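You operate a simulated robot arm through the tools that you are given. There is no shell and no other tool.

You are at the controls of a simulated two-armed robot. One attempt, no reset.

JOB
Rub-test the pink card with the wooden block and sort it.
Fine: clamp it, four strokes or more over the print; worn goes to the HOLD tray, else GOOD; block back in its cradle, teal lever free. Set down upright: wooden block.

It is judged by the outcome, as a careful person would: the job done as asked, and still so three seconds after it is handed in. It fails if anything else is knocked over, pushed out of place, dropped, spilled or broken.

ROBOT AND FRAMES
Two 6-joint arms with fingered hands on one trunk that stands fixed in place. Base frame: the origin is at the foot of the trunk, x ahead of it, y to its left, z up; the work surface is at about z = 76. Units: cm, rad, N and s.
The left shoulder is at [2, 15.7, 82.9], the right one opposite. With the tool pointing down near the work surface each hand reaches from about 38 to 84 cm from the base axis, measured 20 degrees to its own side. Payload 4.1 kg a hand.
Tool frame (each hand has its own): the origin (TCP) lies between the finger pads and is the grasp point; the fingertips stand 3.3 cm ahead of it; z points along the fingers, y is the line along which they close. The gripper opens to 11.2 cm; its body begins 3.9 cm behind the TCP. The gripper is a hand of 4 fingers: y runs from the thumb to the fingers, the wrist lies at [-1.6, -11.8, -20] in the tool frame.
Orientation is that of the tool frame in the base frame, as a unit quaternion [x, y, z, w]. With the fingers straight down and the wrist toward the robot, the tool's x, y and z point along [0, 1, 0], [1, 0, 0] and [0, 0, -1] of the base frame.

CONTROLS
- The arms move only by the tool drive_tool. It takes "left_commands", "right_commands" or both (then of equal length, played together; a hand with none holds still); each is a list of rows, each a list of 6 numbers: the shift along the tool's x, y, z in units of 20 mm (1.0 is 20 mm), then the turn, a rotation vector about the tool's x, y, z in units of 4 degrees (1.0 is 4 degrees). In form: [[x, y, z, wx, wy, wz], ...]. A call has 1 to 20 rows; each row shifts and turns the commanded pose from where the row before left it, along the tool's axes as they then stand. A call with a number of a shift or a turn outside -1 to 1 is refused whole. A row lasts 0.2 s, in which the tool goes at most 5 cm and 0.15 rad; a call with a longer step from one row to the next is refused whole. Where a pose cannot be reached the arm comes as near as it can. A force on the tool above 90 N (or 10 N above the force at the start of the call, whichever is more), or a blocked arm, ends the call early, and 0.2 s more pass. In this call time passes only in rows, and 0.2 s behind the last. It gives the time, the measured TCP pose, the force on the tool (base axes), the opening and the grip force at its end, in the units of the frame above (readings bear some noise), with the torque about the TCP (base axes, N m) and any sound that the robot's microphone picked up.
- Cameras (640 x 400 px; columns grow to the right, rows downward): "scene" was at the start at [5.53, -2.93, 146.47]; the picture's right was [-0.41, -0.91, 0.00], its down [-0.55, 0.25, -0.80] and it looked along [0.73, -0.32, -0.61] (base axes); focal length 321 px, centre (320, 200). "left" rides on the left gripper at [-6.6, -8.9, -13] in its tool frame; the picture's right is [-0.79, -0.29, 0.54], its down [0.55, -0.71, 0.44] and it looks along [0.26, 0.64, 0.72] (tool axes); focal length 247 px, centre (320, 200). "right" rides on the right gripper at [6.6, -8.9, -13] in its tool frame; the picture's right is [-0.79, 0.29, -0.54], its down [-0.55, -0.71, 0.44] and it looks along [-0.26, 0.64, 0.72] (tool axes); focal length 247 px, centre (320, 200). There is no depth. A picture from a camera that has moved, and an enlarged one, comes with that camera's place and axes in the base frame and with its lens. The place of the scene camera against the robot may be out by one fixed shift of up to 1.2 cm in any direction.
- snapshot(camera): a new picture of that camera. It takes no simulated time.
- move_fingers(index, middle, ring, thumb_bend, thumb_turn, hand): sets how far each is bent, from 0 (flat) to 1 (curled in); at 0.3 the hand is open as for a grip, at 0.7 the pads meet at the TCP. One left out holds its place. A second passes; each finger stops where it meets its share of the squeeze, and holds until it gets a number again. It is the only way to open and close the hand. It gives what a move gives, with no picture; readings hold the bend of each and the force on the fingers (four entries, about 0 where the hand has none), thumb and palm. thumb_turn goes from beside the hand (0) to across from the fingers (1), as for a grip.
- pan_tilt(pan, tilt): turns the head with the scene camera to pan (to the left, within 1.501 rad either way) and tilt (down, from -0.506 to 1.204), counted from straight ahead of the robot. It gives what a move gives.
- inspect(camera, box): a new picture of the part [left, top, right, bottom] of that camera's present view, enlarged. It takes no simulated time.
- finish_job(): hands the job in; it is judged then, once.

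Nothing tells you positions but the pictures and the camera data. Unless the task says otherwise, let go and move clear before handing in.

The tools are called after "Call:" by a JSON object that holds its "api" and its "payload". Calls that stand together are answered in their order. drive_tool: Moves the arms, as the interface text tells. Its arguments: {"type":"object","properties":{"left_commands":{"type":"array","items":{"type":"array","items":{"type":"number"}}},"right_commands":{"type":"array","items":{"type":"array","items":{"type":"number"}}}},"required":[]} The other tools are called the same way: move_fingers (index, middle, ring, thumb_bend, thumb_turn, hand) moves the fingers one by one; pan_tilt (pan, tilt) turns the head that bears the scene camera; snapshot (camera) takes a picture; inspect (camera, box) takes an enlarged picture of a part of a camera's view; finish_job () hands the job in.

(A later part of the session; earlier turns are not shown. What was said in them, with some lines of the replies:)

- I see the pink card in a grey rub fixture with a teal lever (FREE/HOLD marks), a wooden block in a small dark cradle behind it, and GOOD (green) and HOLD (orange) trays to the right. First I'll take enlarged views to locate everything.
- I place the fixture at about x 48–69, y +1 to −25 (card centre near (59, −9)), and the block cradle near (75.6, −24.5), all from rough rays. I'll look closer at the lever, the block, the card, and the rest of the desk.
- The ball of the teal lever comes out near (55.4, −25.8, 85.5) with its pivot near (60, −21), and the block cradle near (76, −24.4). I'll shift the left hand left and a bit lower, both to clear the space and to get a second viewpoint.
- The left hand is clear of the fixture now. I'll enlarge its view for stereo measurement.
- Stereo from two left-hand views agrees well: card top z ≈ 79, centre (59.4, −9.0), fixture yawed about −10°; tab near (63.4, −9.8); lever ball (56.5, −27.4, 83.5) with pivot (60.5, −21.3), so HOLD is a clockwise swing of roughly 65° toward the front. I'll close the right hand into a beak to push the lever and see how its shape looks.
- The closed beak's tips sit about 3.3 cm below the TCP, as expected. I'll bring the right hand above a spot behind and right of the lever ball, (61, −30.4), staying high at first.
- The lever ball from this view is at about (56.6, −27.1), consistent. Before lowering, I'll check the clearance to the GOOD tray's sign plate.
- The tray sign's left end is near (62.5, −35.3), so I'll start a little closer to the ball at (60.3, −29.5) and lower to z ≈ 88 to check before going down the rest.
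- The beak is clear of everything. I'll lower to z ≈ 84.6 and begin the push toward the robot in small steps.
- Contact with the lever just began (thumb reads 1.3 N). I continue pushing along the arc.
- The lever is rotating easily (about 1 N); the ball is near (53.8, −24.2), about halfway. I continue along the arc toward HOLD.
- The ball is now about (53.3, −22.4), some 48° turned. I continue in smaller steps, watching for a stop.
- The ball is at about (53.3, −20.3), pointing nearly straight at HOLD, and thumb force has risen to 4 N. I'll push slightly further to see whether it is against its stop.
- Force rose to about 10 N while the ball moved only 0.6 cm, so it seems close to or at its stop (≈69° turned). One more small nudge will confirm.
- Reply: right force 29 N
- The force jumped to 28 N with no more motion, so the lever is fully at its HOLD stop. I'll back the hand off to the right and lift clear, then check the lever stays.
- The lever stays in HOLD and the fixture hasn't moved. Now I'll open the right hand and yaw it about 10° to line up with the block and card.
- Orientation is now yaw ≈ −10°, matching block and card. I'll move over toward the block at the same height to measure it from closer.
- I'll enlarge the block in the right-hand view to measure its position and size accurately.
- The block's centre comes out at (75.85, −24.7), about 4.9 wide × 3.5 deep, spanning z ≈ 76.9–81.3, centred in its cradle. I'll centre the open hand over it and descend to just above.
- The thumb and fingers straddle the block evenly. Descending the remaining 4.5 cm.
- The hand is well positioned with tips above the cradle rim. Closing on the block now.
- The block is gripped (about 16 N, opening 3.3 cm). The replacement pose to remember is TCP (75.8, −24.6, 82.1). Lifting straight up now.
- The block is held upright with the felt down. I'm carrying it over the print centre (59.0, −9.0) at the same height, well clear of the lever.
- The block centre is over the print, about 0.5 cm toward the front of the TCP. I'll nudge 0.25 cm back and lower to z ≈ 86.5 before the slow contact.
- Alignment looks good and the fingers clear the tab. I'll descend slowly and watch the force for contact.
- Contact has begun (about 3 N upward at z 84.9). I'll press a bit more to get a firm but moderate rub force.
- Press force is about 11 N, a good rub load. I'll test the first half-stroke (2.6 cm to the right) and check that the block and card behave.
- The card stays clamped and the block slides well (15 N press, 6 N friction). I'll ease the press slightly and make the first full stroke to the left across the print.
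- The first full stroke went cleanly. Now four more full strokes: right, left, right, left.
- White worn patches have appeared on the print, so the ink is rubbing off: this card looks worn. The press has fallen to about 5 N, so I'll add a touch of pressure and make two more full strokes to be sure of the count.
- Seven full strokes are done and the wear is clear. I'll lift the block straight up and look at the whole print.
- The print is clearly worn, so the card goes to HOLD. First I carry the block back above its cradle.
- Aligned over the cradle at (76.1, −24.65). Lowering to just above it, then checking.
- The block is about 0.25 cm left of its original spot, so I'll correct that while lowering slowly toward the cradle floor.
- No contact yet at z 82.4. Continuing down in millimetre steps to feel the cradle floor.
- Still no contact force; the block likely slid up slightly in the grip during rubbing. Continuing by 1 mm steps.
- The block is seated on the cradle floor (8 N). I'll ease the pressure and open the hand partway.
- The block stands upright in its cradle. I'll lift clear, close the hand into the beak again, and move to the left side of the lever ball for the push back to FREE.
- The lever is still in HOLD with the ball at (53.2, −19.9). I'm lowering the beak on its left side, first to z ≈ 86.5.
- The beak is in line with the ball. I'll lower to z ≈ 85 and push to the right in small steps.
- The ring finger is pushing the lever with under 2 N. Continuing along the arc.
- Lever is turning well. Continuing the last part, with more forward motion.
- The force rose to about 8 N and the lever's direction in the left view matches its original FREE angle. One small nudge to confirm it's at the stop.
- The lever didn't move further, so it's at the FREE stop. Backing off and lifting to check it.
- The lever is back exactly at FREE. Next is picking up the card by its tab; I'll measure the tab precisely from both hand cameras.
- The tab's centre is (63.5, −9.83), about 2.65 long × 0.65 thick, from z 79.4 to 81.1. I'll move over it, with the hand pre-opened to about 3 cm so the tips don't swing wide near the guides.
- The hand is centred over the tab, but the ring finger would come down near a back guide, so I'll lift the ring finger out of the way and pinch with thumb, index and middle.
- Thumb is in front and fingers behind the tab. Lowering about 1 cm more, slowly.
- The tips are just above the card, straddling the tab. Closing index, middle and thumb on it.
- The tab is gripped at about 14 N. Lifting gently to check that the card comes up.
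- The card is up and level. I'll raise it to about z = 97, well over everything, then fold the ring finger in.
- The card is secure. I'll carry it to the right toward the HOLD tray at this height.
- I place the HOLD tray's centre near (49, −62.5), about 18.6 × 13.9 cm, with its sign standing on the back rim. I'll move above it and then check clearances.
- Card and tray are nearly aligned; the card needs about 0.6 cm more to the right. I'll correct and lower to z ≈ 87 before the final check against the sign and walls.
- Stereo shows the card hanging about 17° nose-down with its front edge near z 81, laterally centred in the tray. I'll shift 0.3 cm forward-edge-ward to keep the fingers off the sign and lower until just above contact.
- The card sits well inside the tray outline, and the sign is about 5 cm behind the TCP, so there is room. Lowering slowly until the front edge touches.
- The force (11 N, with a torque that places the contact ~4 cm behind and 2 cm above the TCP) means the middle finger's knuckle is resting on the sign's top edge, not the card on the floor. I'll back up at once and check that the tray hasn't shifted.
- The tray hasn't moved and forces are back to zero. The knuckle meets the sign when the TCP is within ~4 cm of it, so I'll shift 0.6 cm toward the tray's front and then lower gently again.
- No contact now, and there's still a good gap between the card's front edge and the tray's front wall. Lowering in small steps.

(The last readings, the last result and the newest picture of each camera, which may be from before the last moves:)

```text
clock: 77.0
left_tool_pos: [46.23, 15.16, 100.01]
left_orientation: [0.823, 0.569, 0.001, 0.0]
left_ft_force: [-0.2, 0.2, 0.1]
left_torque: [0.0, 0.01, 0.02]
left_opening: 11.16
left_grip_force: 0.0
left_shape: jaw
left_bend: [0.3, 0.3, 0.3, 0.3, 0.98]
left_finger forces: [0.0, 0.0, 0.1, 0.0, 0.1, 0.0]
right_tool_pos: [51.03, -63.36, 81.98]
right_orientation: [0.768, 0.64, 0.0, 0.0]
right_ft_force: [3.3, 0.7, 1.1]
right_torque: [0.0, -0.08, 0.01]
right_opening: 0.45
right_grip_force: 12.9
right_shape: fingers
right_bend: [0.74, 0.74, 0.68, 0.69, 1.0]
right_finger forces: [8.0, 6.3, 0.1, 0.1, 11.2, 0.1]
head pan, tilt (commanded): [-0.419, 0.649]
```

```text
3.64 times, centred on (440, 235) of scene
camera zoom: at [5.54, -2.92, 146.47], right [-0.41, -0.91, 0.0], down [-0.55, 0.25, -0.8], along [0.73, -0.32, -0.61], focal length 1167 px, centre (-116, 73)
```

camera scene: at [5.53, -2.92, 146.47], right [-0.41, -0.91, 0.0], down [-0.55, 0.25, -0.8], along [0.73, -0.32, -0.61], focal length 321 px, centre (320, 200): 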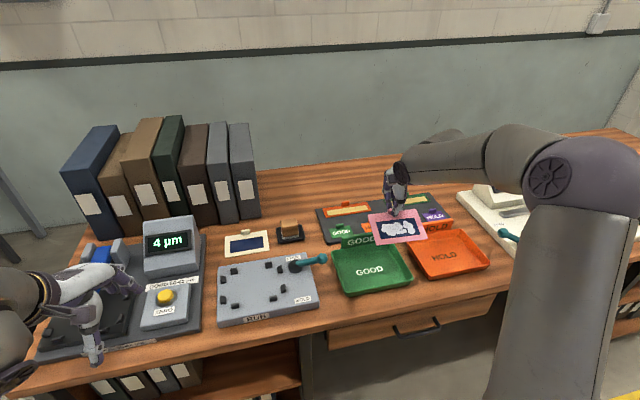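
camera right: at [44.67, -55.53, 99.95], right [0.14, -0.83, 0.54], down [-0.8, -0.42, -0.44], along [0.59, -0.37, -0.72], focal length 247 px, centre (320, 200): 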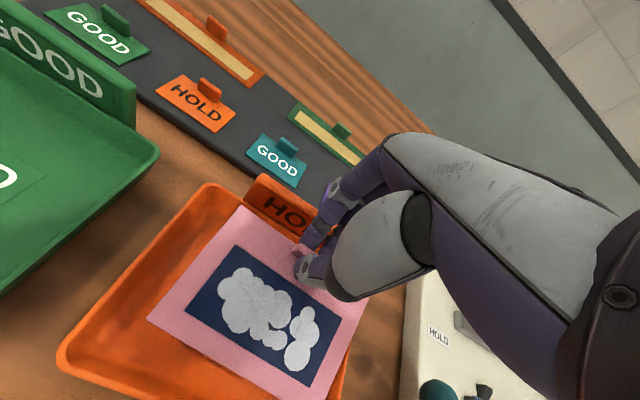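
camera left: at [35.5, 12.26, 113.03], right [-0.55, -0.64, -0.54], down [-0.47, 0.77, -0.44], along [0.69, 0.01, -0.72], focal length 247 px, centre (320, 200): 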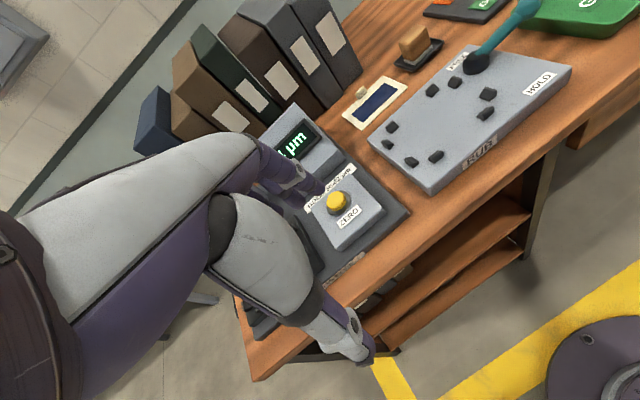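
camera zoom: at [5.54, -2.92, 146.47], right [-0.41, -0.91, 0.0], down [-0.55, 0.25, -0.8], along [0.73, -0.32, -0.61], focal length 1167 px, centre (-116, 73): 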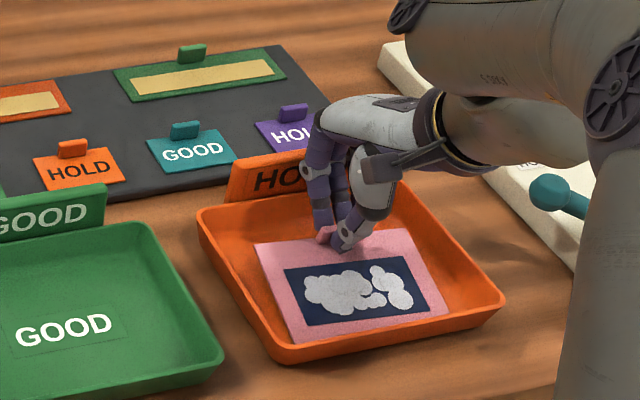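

The card's front edge is now resting at the tray floor near the front wall (light 3 N drag). I'll ease back 0.2 cm and down a touch, then release with the thumb so the fingers stay off the sign.

Call:
{"api": "drive_tool", "payload": {"right_commands": [[0, 0.1, 0.1, 0, 0, 0]]}}

Call:
{"api": "inspect", "payload": {"camera": "right", "box": [0, 150, 400, 400]}}

```text
clock: 77.4
left_tool_pos: [46.15, 15.03, 99.86]
left_orientation: [0.823, 0.569, -0.001, 0.0]
left_ft_force: [0.2, 0.4, 1.5]
left_torque: [0.02, -0.02, -0.02]
left_opening: 11.18
left_grip_force: 0.1
left_shape: jaw
left_bend: [0.3, 0.3, 0.3, 0.3, 0.98]
left_finger forces: [0.0, 0.0, 0.0, 0.0, 0.0, 0.0]
right_tool_pos: [51.07, -63.43, 81.8]
right_orientation: [0.768, 0.64, 0.0, 0.001]
right_ft_force: [-7.1, 4.2, 8.6]
right_torque: [-0.15, -0.51, 0.03]
right_opening: 0.44
right_grip_force: 21.0
right_shape: fingers
right_bend: [0.74, 0.73, 0.68, 0.69, 1.0]
right_finger forces: [6.4, 23.0, 0.0, 0.0, 12.6, 0.1]
head pan, tilt (commanded): [-0.419, 0.649]
```

```text
1.60 times, centred on (200, 275) of right
camera zoom: at [43.66, -55.32, 94.91], right [0.14, -0.83, 0.54], down [-0.8, -0.42, -0.44], along [0.59, -0.37, -0.72], focal length 395 px, centre (512, 80)
```

zoom: 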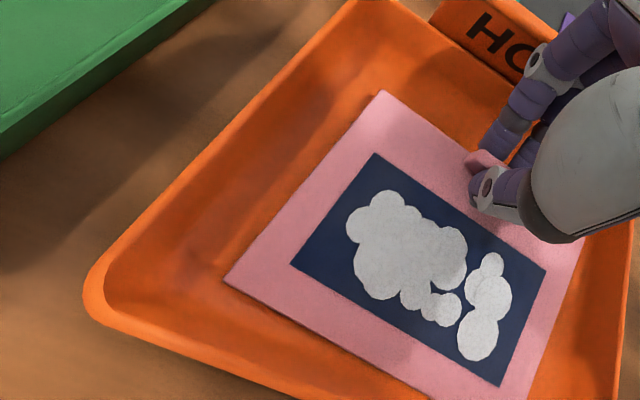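

That touched the sign again, so I'll return to the previous free position right away and release there.

Call:
{"api": "drive_tool", "payload": {"right_commands": [[0, -0.13, -0.12, 0, 0, 0]]}}

Call:
{"api": "inspect", "payload": {"camera": "scene", "box": [370, 180, 510, 290]}}

```text
clock: 77.8
left_tool_pos: [46.15, 15.13, 99.85]
left_orientation: [0.822, 0.57, 0.0, 0.0]
left_ft_force: [0.4, -1.2, 1.0]
left_torque: [0.02, 0.01, 0.0]
left_opening: 11.15
left_grip_force: 0.1
left_shape: jaw
left_bend: [0.3, 0.3, 0.3, 0.3, 0.98]
left_finger forces: [0.0, 0.1, 0.0, 0.0, 0.0, 0.0]
right_tool_pos: [50.96, -63.3, 81.98]
right_orientation: [0.768, 0.641, 0.0, 0.0]
right_ft_force: [3.2, -0.2, 1.2]
right_torque: [0.01, -0.01, 0.06]
right_opening: 0.44
right_grip_force: 12.4
right_shape: fingers
right_bend: [0.74, 0.74, 0.68, 0.69, 1.0]
right_finger forces: [7.2, 6.8, 0.1, 0.0, 11.2, 0.0]
head pan, tilt (commanded): [-0.419, 0.649]
```

```text
3.64 times, centred on (440, 235) of scene
camera zoom: at [5.54, -2.93, 146.47], right [-0.41, -0.91, 0.0], down [-0.55, 0.25, -0.8], along [0.73, -0.32, -0.61], focal length 1167 px, centre (-116, 73)
```

zoom: 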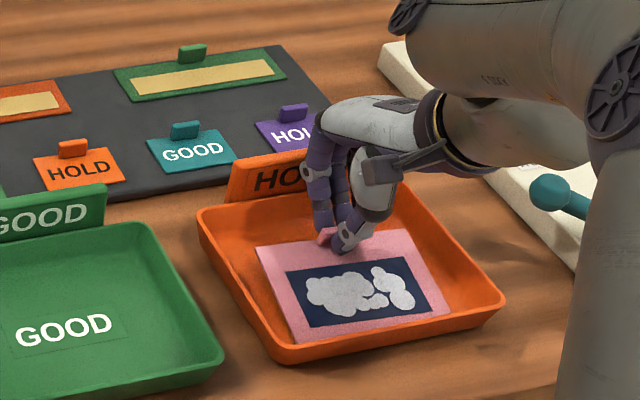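

Clear of the sign, tray unmoved. Releasing by opening the thumb only, with index and middle held in place.

Call:
{"api": "move_fingers", "payload": {"hand": "right", "index": 0.74, "middle": 0.74, "thumb_bend": 0.55}}

Call:
{"api": "inspect", "payload": {"camera": "right", "box": [0, 150, 400, 400]}}

Call:
{"api": "inspect", "payload": {"camera": "scene", "box": [370, 180, 510, 290]}}

```text
clock: 78.8
left_tool_pos: [46.25, 15.06, 99.89]
left_orientation: [0.822, 0.569, 0.0, 0.0]
left_ft_force: [-0.5, 1.0, 0.6]
left_torque: [-0.01, -0.01, 0.02]
left_opening: 11.19
left_grip_force: 0.1
left_shape: jaw
left_bend: [0.3, 0.3, 0.3, 0.3, 0.98]
left_finger forces: [0.0, 0.0, 0.0, 0.0, 0.1, 0.0]
right_tool_pos: [50.95, -63.44, 82.01]
right_orientation: [0.768, 0.641, -0.001, -0.001]
right_ft_force: [3.3, 0.6, 0.7]
right_torque: [0.01, -0.06, 0.0]
right_opening: 1.74
right_grip_force: 1.5
right_shape: fingers
right_bend: [0.74, 0.73, 0.68, 0.55, 1.0]
right_finger forces: [2.0, 1.7, 0.1, 0.0, 0.1, 0.1]
head pan, tilt (commanded): [-0.419, 0.649]
```

```text
1.60 times, centred on (200, 275) of right
camera zoom: at [43.49, -55.27, 95.07], right [0.14, -0.83, 0.54], down [-0.8, -0.42, -0.44], along [0.59, -0.37, -0.72], focal length 395 px, centre (512, 80)
```

zoom: 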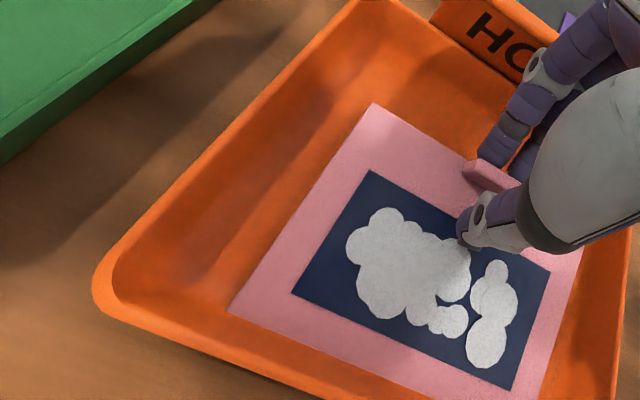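

```text
3.64 times, centred on (440, 235) of scene
camera zoom: at [5.54, -2.93, 146.47], right [-0.41, -0.91, 0.0], down [-0.55, 0.25, -0.8], along [0.73, -0.32, -0.61], focal length 1167 px, centre (-116, 73)
```

zoom: 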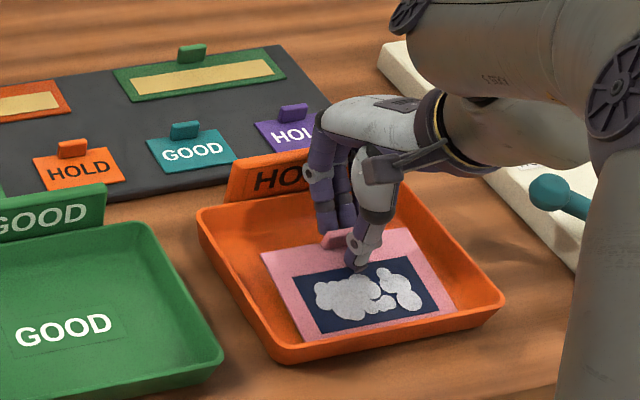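

The card has settled in the tray; the fingers still lean lightly on the tab. I'll relax the fingers a hair before lifting.

Call:
{"api": "move_fingers", "payload": {"hand": "right", "index": 0.715, "middle": 0.715}}

Call:
{"api": "inspect", "payload": {"camera": "right", "box": [0, 150, 400, 400]}}

```text
clock: 79.8
left_tool_pos: [46.27, 15.13, 99.8]
left_orientation: [0.822, 0.569, -0.001, 0.0]
left_ft_force: [0.1, 0.2, 0.4]
left_torque: [0.04, -0.02, 0.01]
left_opening: 11.17
left_grip_force: 0.0
left_shape: jaw
left_bend: [0.3, 0.3, 0.3, 0.3, 0.98]
left_finger forces: [0.0, 0.0, 0.0, 0.0, 0.1, 0.1]
right_tool_pos: [50.98, -63.44, 81.96]
right_orientation: [0.768, 0.641, 0.001, 0.0]
right_ft_force: [-0.4, 0.4, 0.2]
right_torque: [0.0, 0.03, -0.01]
right_opening: 2.09
right_grip_force: 0.0
right_shape: fingers
right_bend: [0.71, 0.71, 0.68, 0.55, 1.0]
right_finger forces: [0.0, 0.0, 0.0, 0.1, 0.0, 0.1]
head pan, tilt (commanded): [-0.419, 0.649]
```

```text
1.60 times, centred on (200, 275) of right
camera zoom: at [43.47, -55.28, 95.06], right [0.14, -0.83, 0.54], down [-0.8, -0.42, -0.44], along [0.59, -0.37, -0.72], focal length 395 px, centre (512, 80)
```

zoom: 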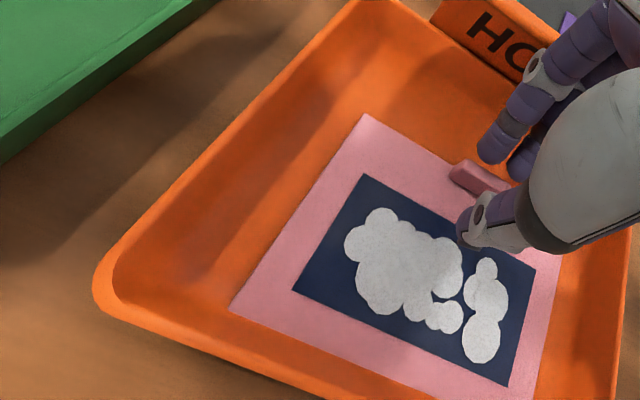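

All contact forces are zero and the card lies flat in the HOLD tray. Lifting straight up and clear.

Call:
{"api": "drive_tool", "payload": {"right_commands": [[0, 0, -0.3, 0, 0, 0], [0, 0, -0.5, 0, 0, 0], [0, 0, -0.8, 0, 0, 0], [0, 0, -1, 0, 0, 0], [0, 0, -1, 0, 0, 0], [0, 0, -1, 0, 0, 0], [0, 0, -1, 0, 0, 0], [0, 0, -1, 0, 0, 0], [0, 0, -1, 0, 0, 0]]}}

Call:
{"api": "snapshot", "payload": {"camera": "right"}}

Call:
{"api": "snapshot", "payload": {"camera": "scene"}}

Call:
{"api": "inspect", "payload": {"camera": "scene", "box": [370, 180, 510, 290]}}

```text
clock: 81.8
left_tool_pos: [46.29, 14.99, 99.86]
left_orientation: [0.823, 0.569, 0.0, 0.0]
left_ft_force: [-0.1, 0.3, -0.5]
left_torque: [0.0, -0.01, -0.02]
left_opening: 11.13
left_grip_force: 0.0
left_shape: jaw
left_bend: [0.3, 0.3, 0.3, 0.3, 0.98]
left_finger forces: [0.1, 0.0, 0.0, 0.0, 0.1, 0.0]
right_tool_pos: [50.95, -63.3, 97.18]
right_orientation: [0.767, 0.641, 0.0, 0.0]
right_ft_force: [0.0, 0.9, 0.2]
right_torque: [0.02, -0.03, -0.01]
right_opening: 2.1
right_grip_force: 0.0
right_shape: fingers
right_bend: [0.71, 0.71, 0.68, 0.55, 1.0]
right_finger forces: [0.0, 0.0, 0.1, 0.0, 0.1, 0.1]
head pan, tilt (commanded): [-0.419, 0.649]
```

```text
taken
camera right: at [43.49, -55.27, 110.27], right [0.14, -0.83, 0.54], down [-0.8, -0.42, -0.44], along [0.59, -0.37, -0.72], focal length 247 px, centre (320, 200)
```

right: 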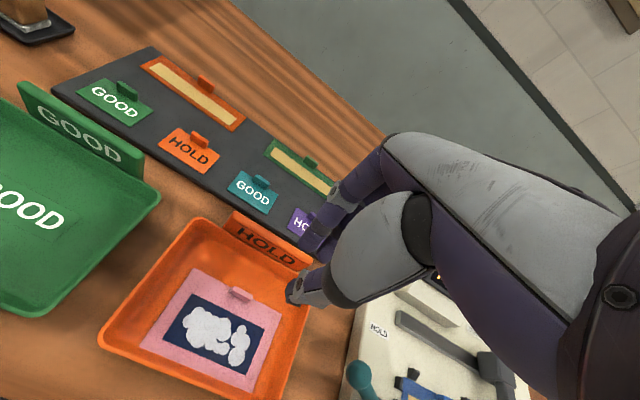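

```text
taken
camera scene: at [5.54, -2.94, 146.47], right [-0.41, -0.91, 0.0], down [-0.55, 0.25, -0.8], along [0.73, -0.32, -0.61], focal length 321 px, centre (320, 200)
```

scene: 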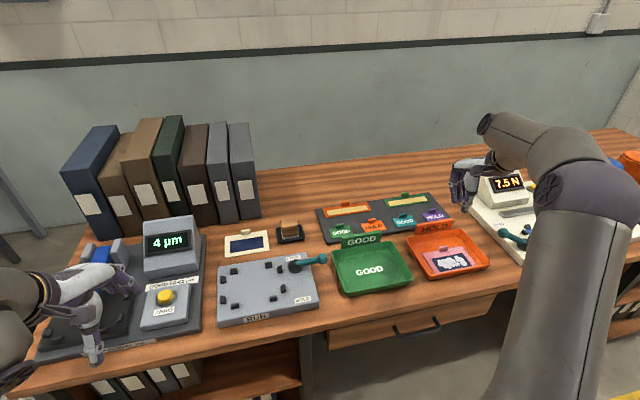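

```text
3.64 times, centred on (440, 235) of scene
camera zoom: at [5.54, -2.94, 146.47], right [-0.41, -0.91, 0.0], down [-0.55, 0.25, -0.8], along [0.73, -0.32, -0.61], focal length 1167 px, centre (-116, 73)
```

zoom: 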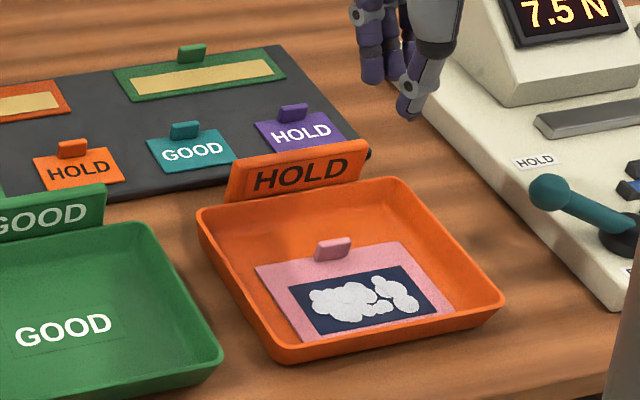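

The card lies flat in the HOLD tray, and the tray is exactly where it was. Final checks of block, lever and fixture follow while I raise the right hand further away.

Call:
{"api": "drive_tool", "payload": {"right_commands": [[0, -0.5, -0.8, 0, 0, 0], [0, -0.5, -0.8, 0, 0, 0], [0, -0.5, -0.8, 0, 0, 0], [0, -0.5, -0.8, 0, 0, 0], [0, -0.5, -0.8, 0, 0, 0]]}}

Call:
{"api": "inspect", "payload": {"camera": "scene", "box": [200, 210, 360, 330]}}

Call:
{"api": "inspect", "payload": {"camera": "scene", "box": [270, 210, 334, 250]}}

Call:
{"api": "inspect", "payload": {"camera": "left", "box": [360, 0, 600, 200]}}

Call:
{"api": "inspect", "payload": {"camera": "scene", "box": [310, 180, 500, 300]}}

```text
clock: 83.0
left_tool_pos: [46.39, 15.08, 99.95]
left_orientation: [0.822, 0.569, 0.0, 0.001]
left_ft_force: [0.9, -0.5, -0.1]
left_torque: [0.0, 0.01, -0.02]
left_opening: 11.15
left_grip_force: 0.0
left_shape: jaw
left_bend: [0.3, 0.3, 0.3, 0.3, 0.98]
left_finger forces: [0.0, 0.0, 0.0, 0.1, 0.0, 0.1]
right_tool_pos: [46.27, -62.63, 105.3]
right_orientation: [0.768, 0.641, 0.0, 0.0]
right_ft_force: [0.3, 0.2, 0.1]
right_torque: [0.01, 0.0, 0.0]
right_opening: 2.08
right_grip_force: 0.1
right_shape: fingers
right_bend: [0.71, 0.71, 0.68, 0.55, 1.0]
right_finger forces: [0.1, 0.0, 0.0, 0.0, 0.0, 0.1]
head pan, tilt (commanded): [-0.419, 0.649]
```

```text
3.33 times, centred on (280, 270) of scene
camera zoom: at [5.55, -2.94, 146.47], right [-0.41, -0.91, 0.0], down [-0.55, 0.25, -0.8], along [0.73, -0.32, -0.61], focal length 1070 px, centre (453, -33)
```

zoom: 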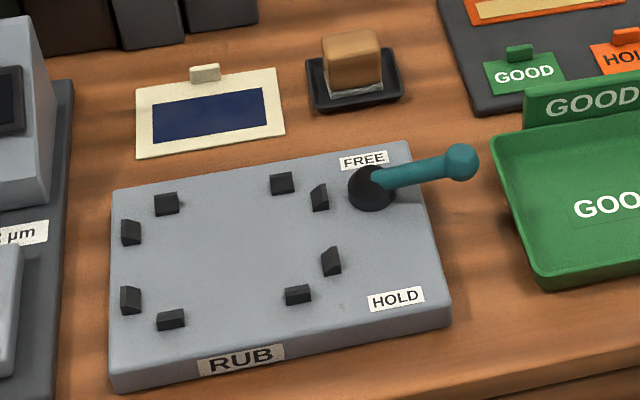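

```text
10.00 times, centred on (302, 230) of scene
camera zoom: at [5.55, -2.94, 146.47], right [-0.41, -0.91, 0.0], down [-0.55, 0.25, -0.8], along [0.73, -0.32, -0.61], focal length 3209 px, centre (500, -100)
```

zoom: 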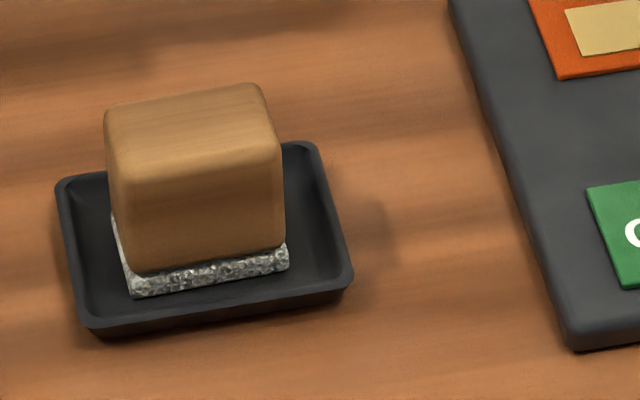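

```text
2.00 times, centred on (480, 100) of left
camera zoom: at [35.52, 12.23, 113.03], right [-0.55, -0.64, -0.54], down [-0.47, 0.77, -0.44], along [0.69, 0.01, -0.72], focal length 494 px, centre (0, 400)
```

zoom: 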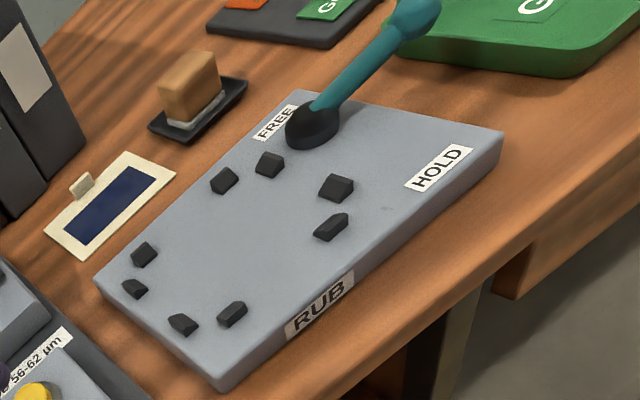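

```text
3.33 times, centred on (405, 240) of scene
camera zoom: at [5.55, -2.94, 146.47], right [-0.41, -0.91, 0.0], down [-0.55, 0.25, -0.8], along [0.73, -0.32, -0.61], focal length 1070 px, centre (37, 67)
```

zoom: 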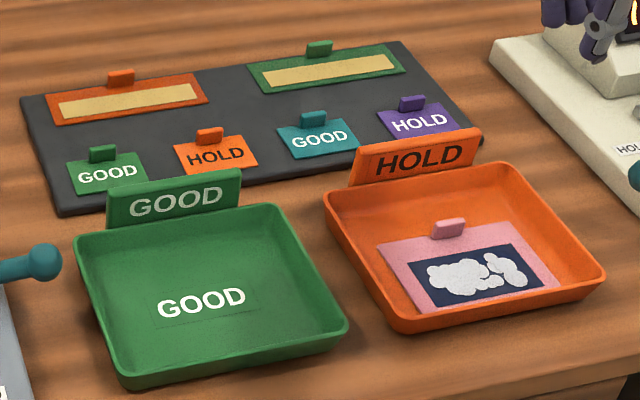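

Everything matches the goal. The worn pink card lies flat in the HOLD tray and the block stands upright in its cradle. The teal lever is at FREE, and the fixture, trays and other items look unmoved. Both hands are clear, so I'm handing the job in.

Call:
{"api": "finish_job", "payload": {}}

```text
The job is handed in.
```

The pink card failed the rub test and is now lying flat in the HOLD tray.

- **Test:** I clamped the card with the teal lever, then made seven full strokes over the print with the felt side of the block. White worn patches came up across most of the print.
- **Put back:** The wooden block is upright in its cradle, and the teal lever is at FREE against its stop.
- **Sign contact:** While setting the card down, a finger knuckle twice touched the top of the HOLD tray's sign, at about 12 N. I backed off both times, and the tray and sign show no movement in the pictures before and after.
- **Card release:** To keep the fingers off the sign, I let go with the card's front edge on the tray floor and its back edge about 1 cm up. It settled flat near the front of the tray.

The final pictures show the fixture, trays and other items on the desk where they started. Both hands are clear.
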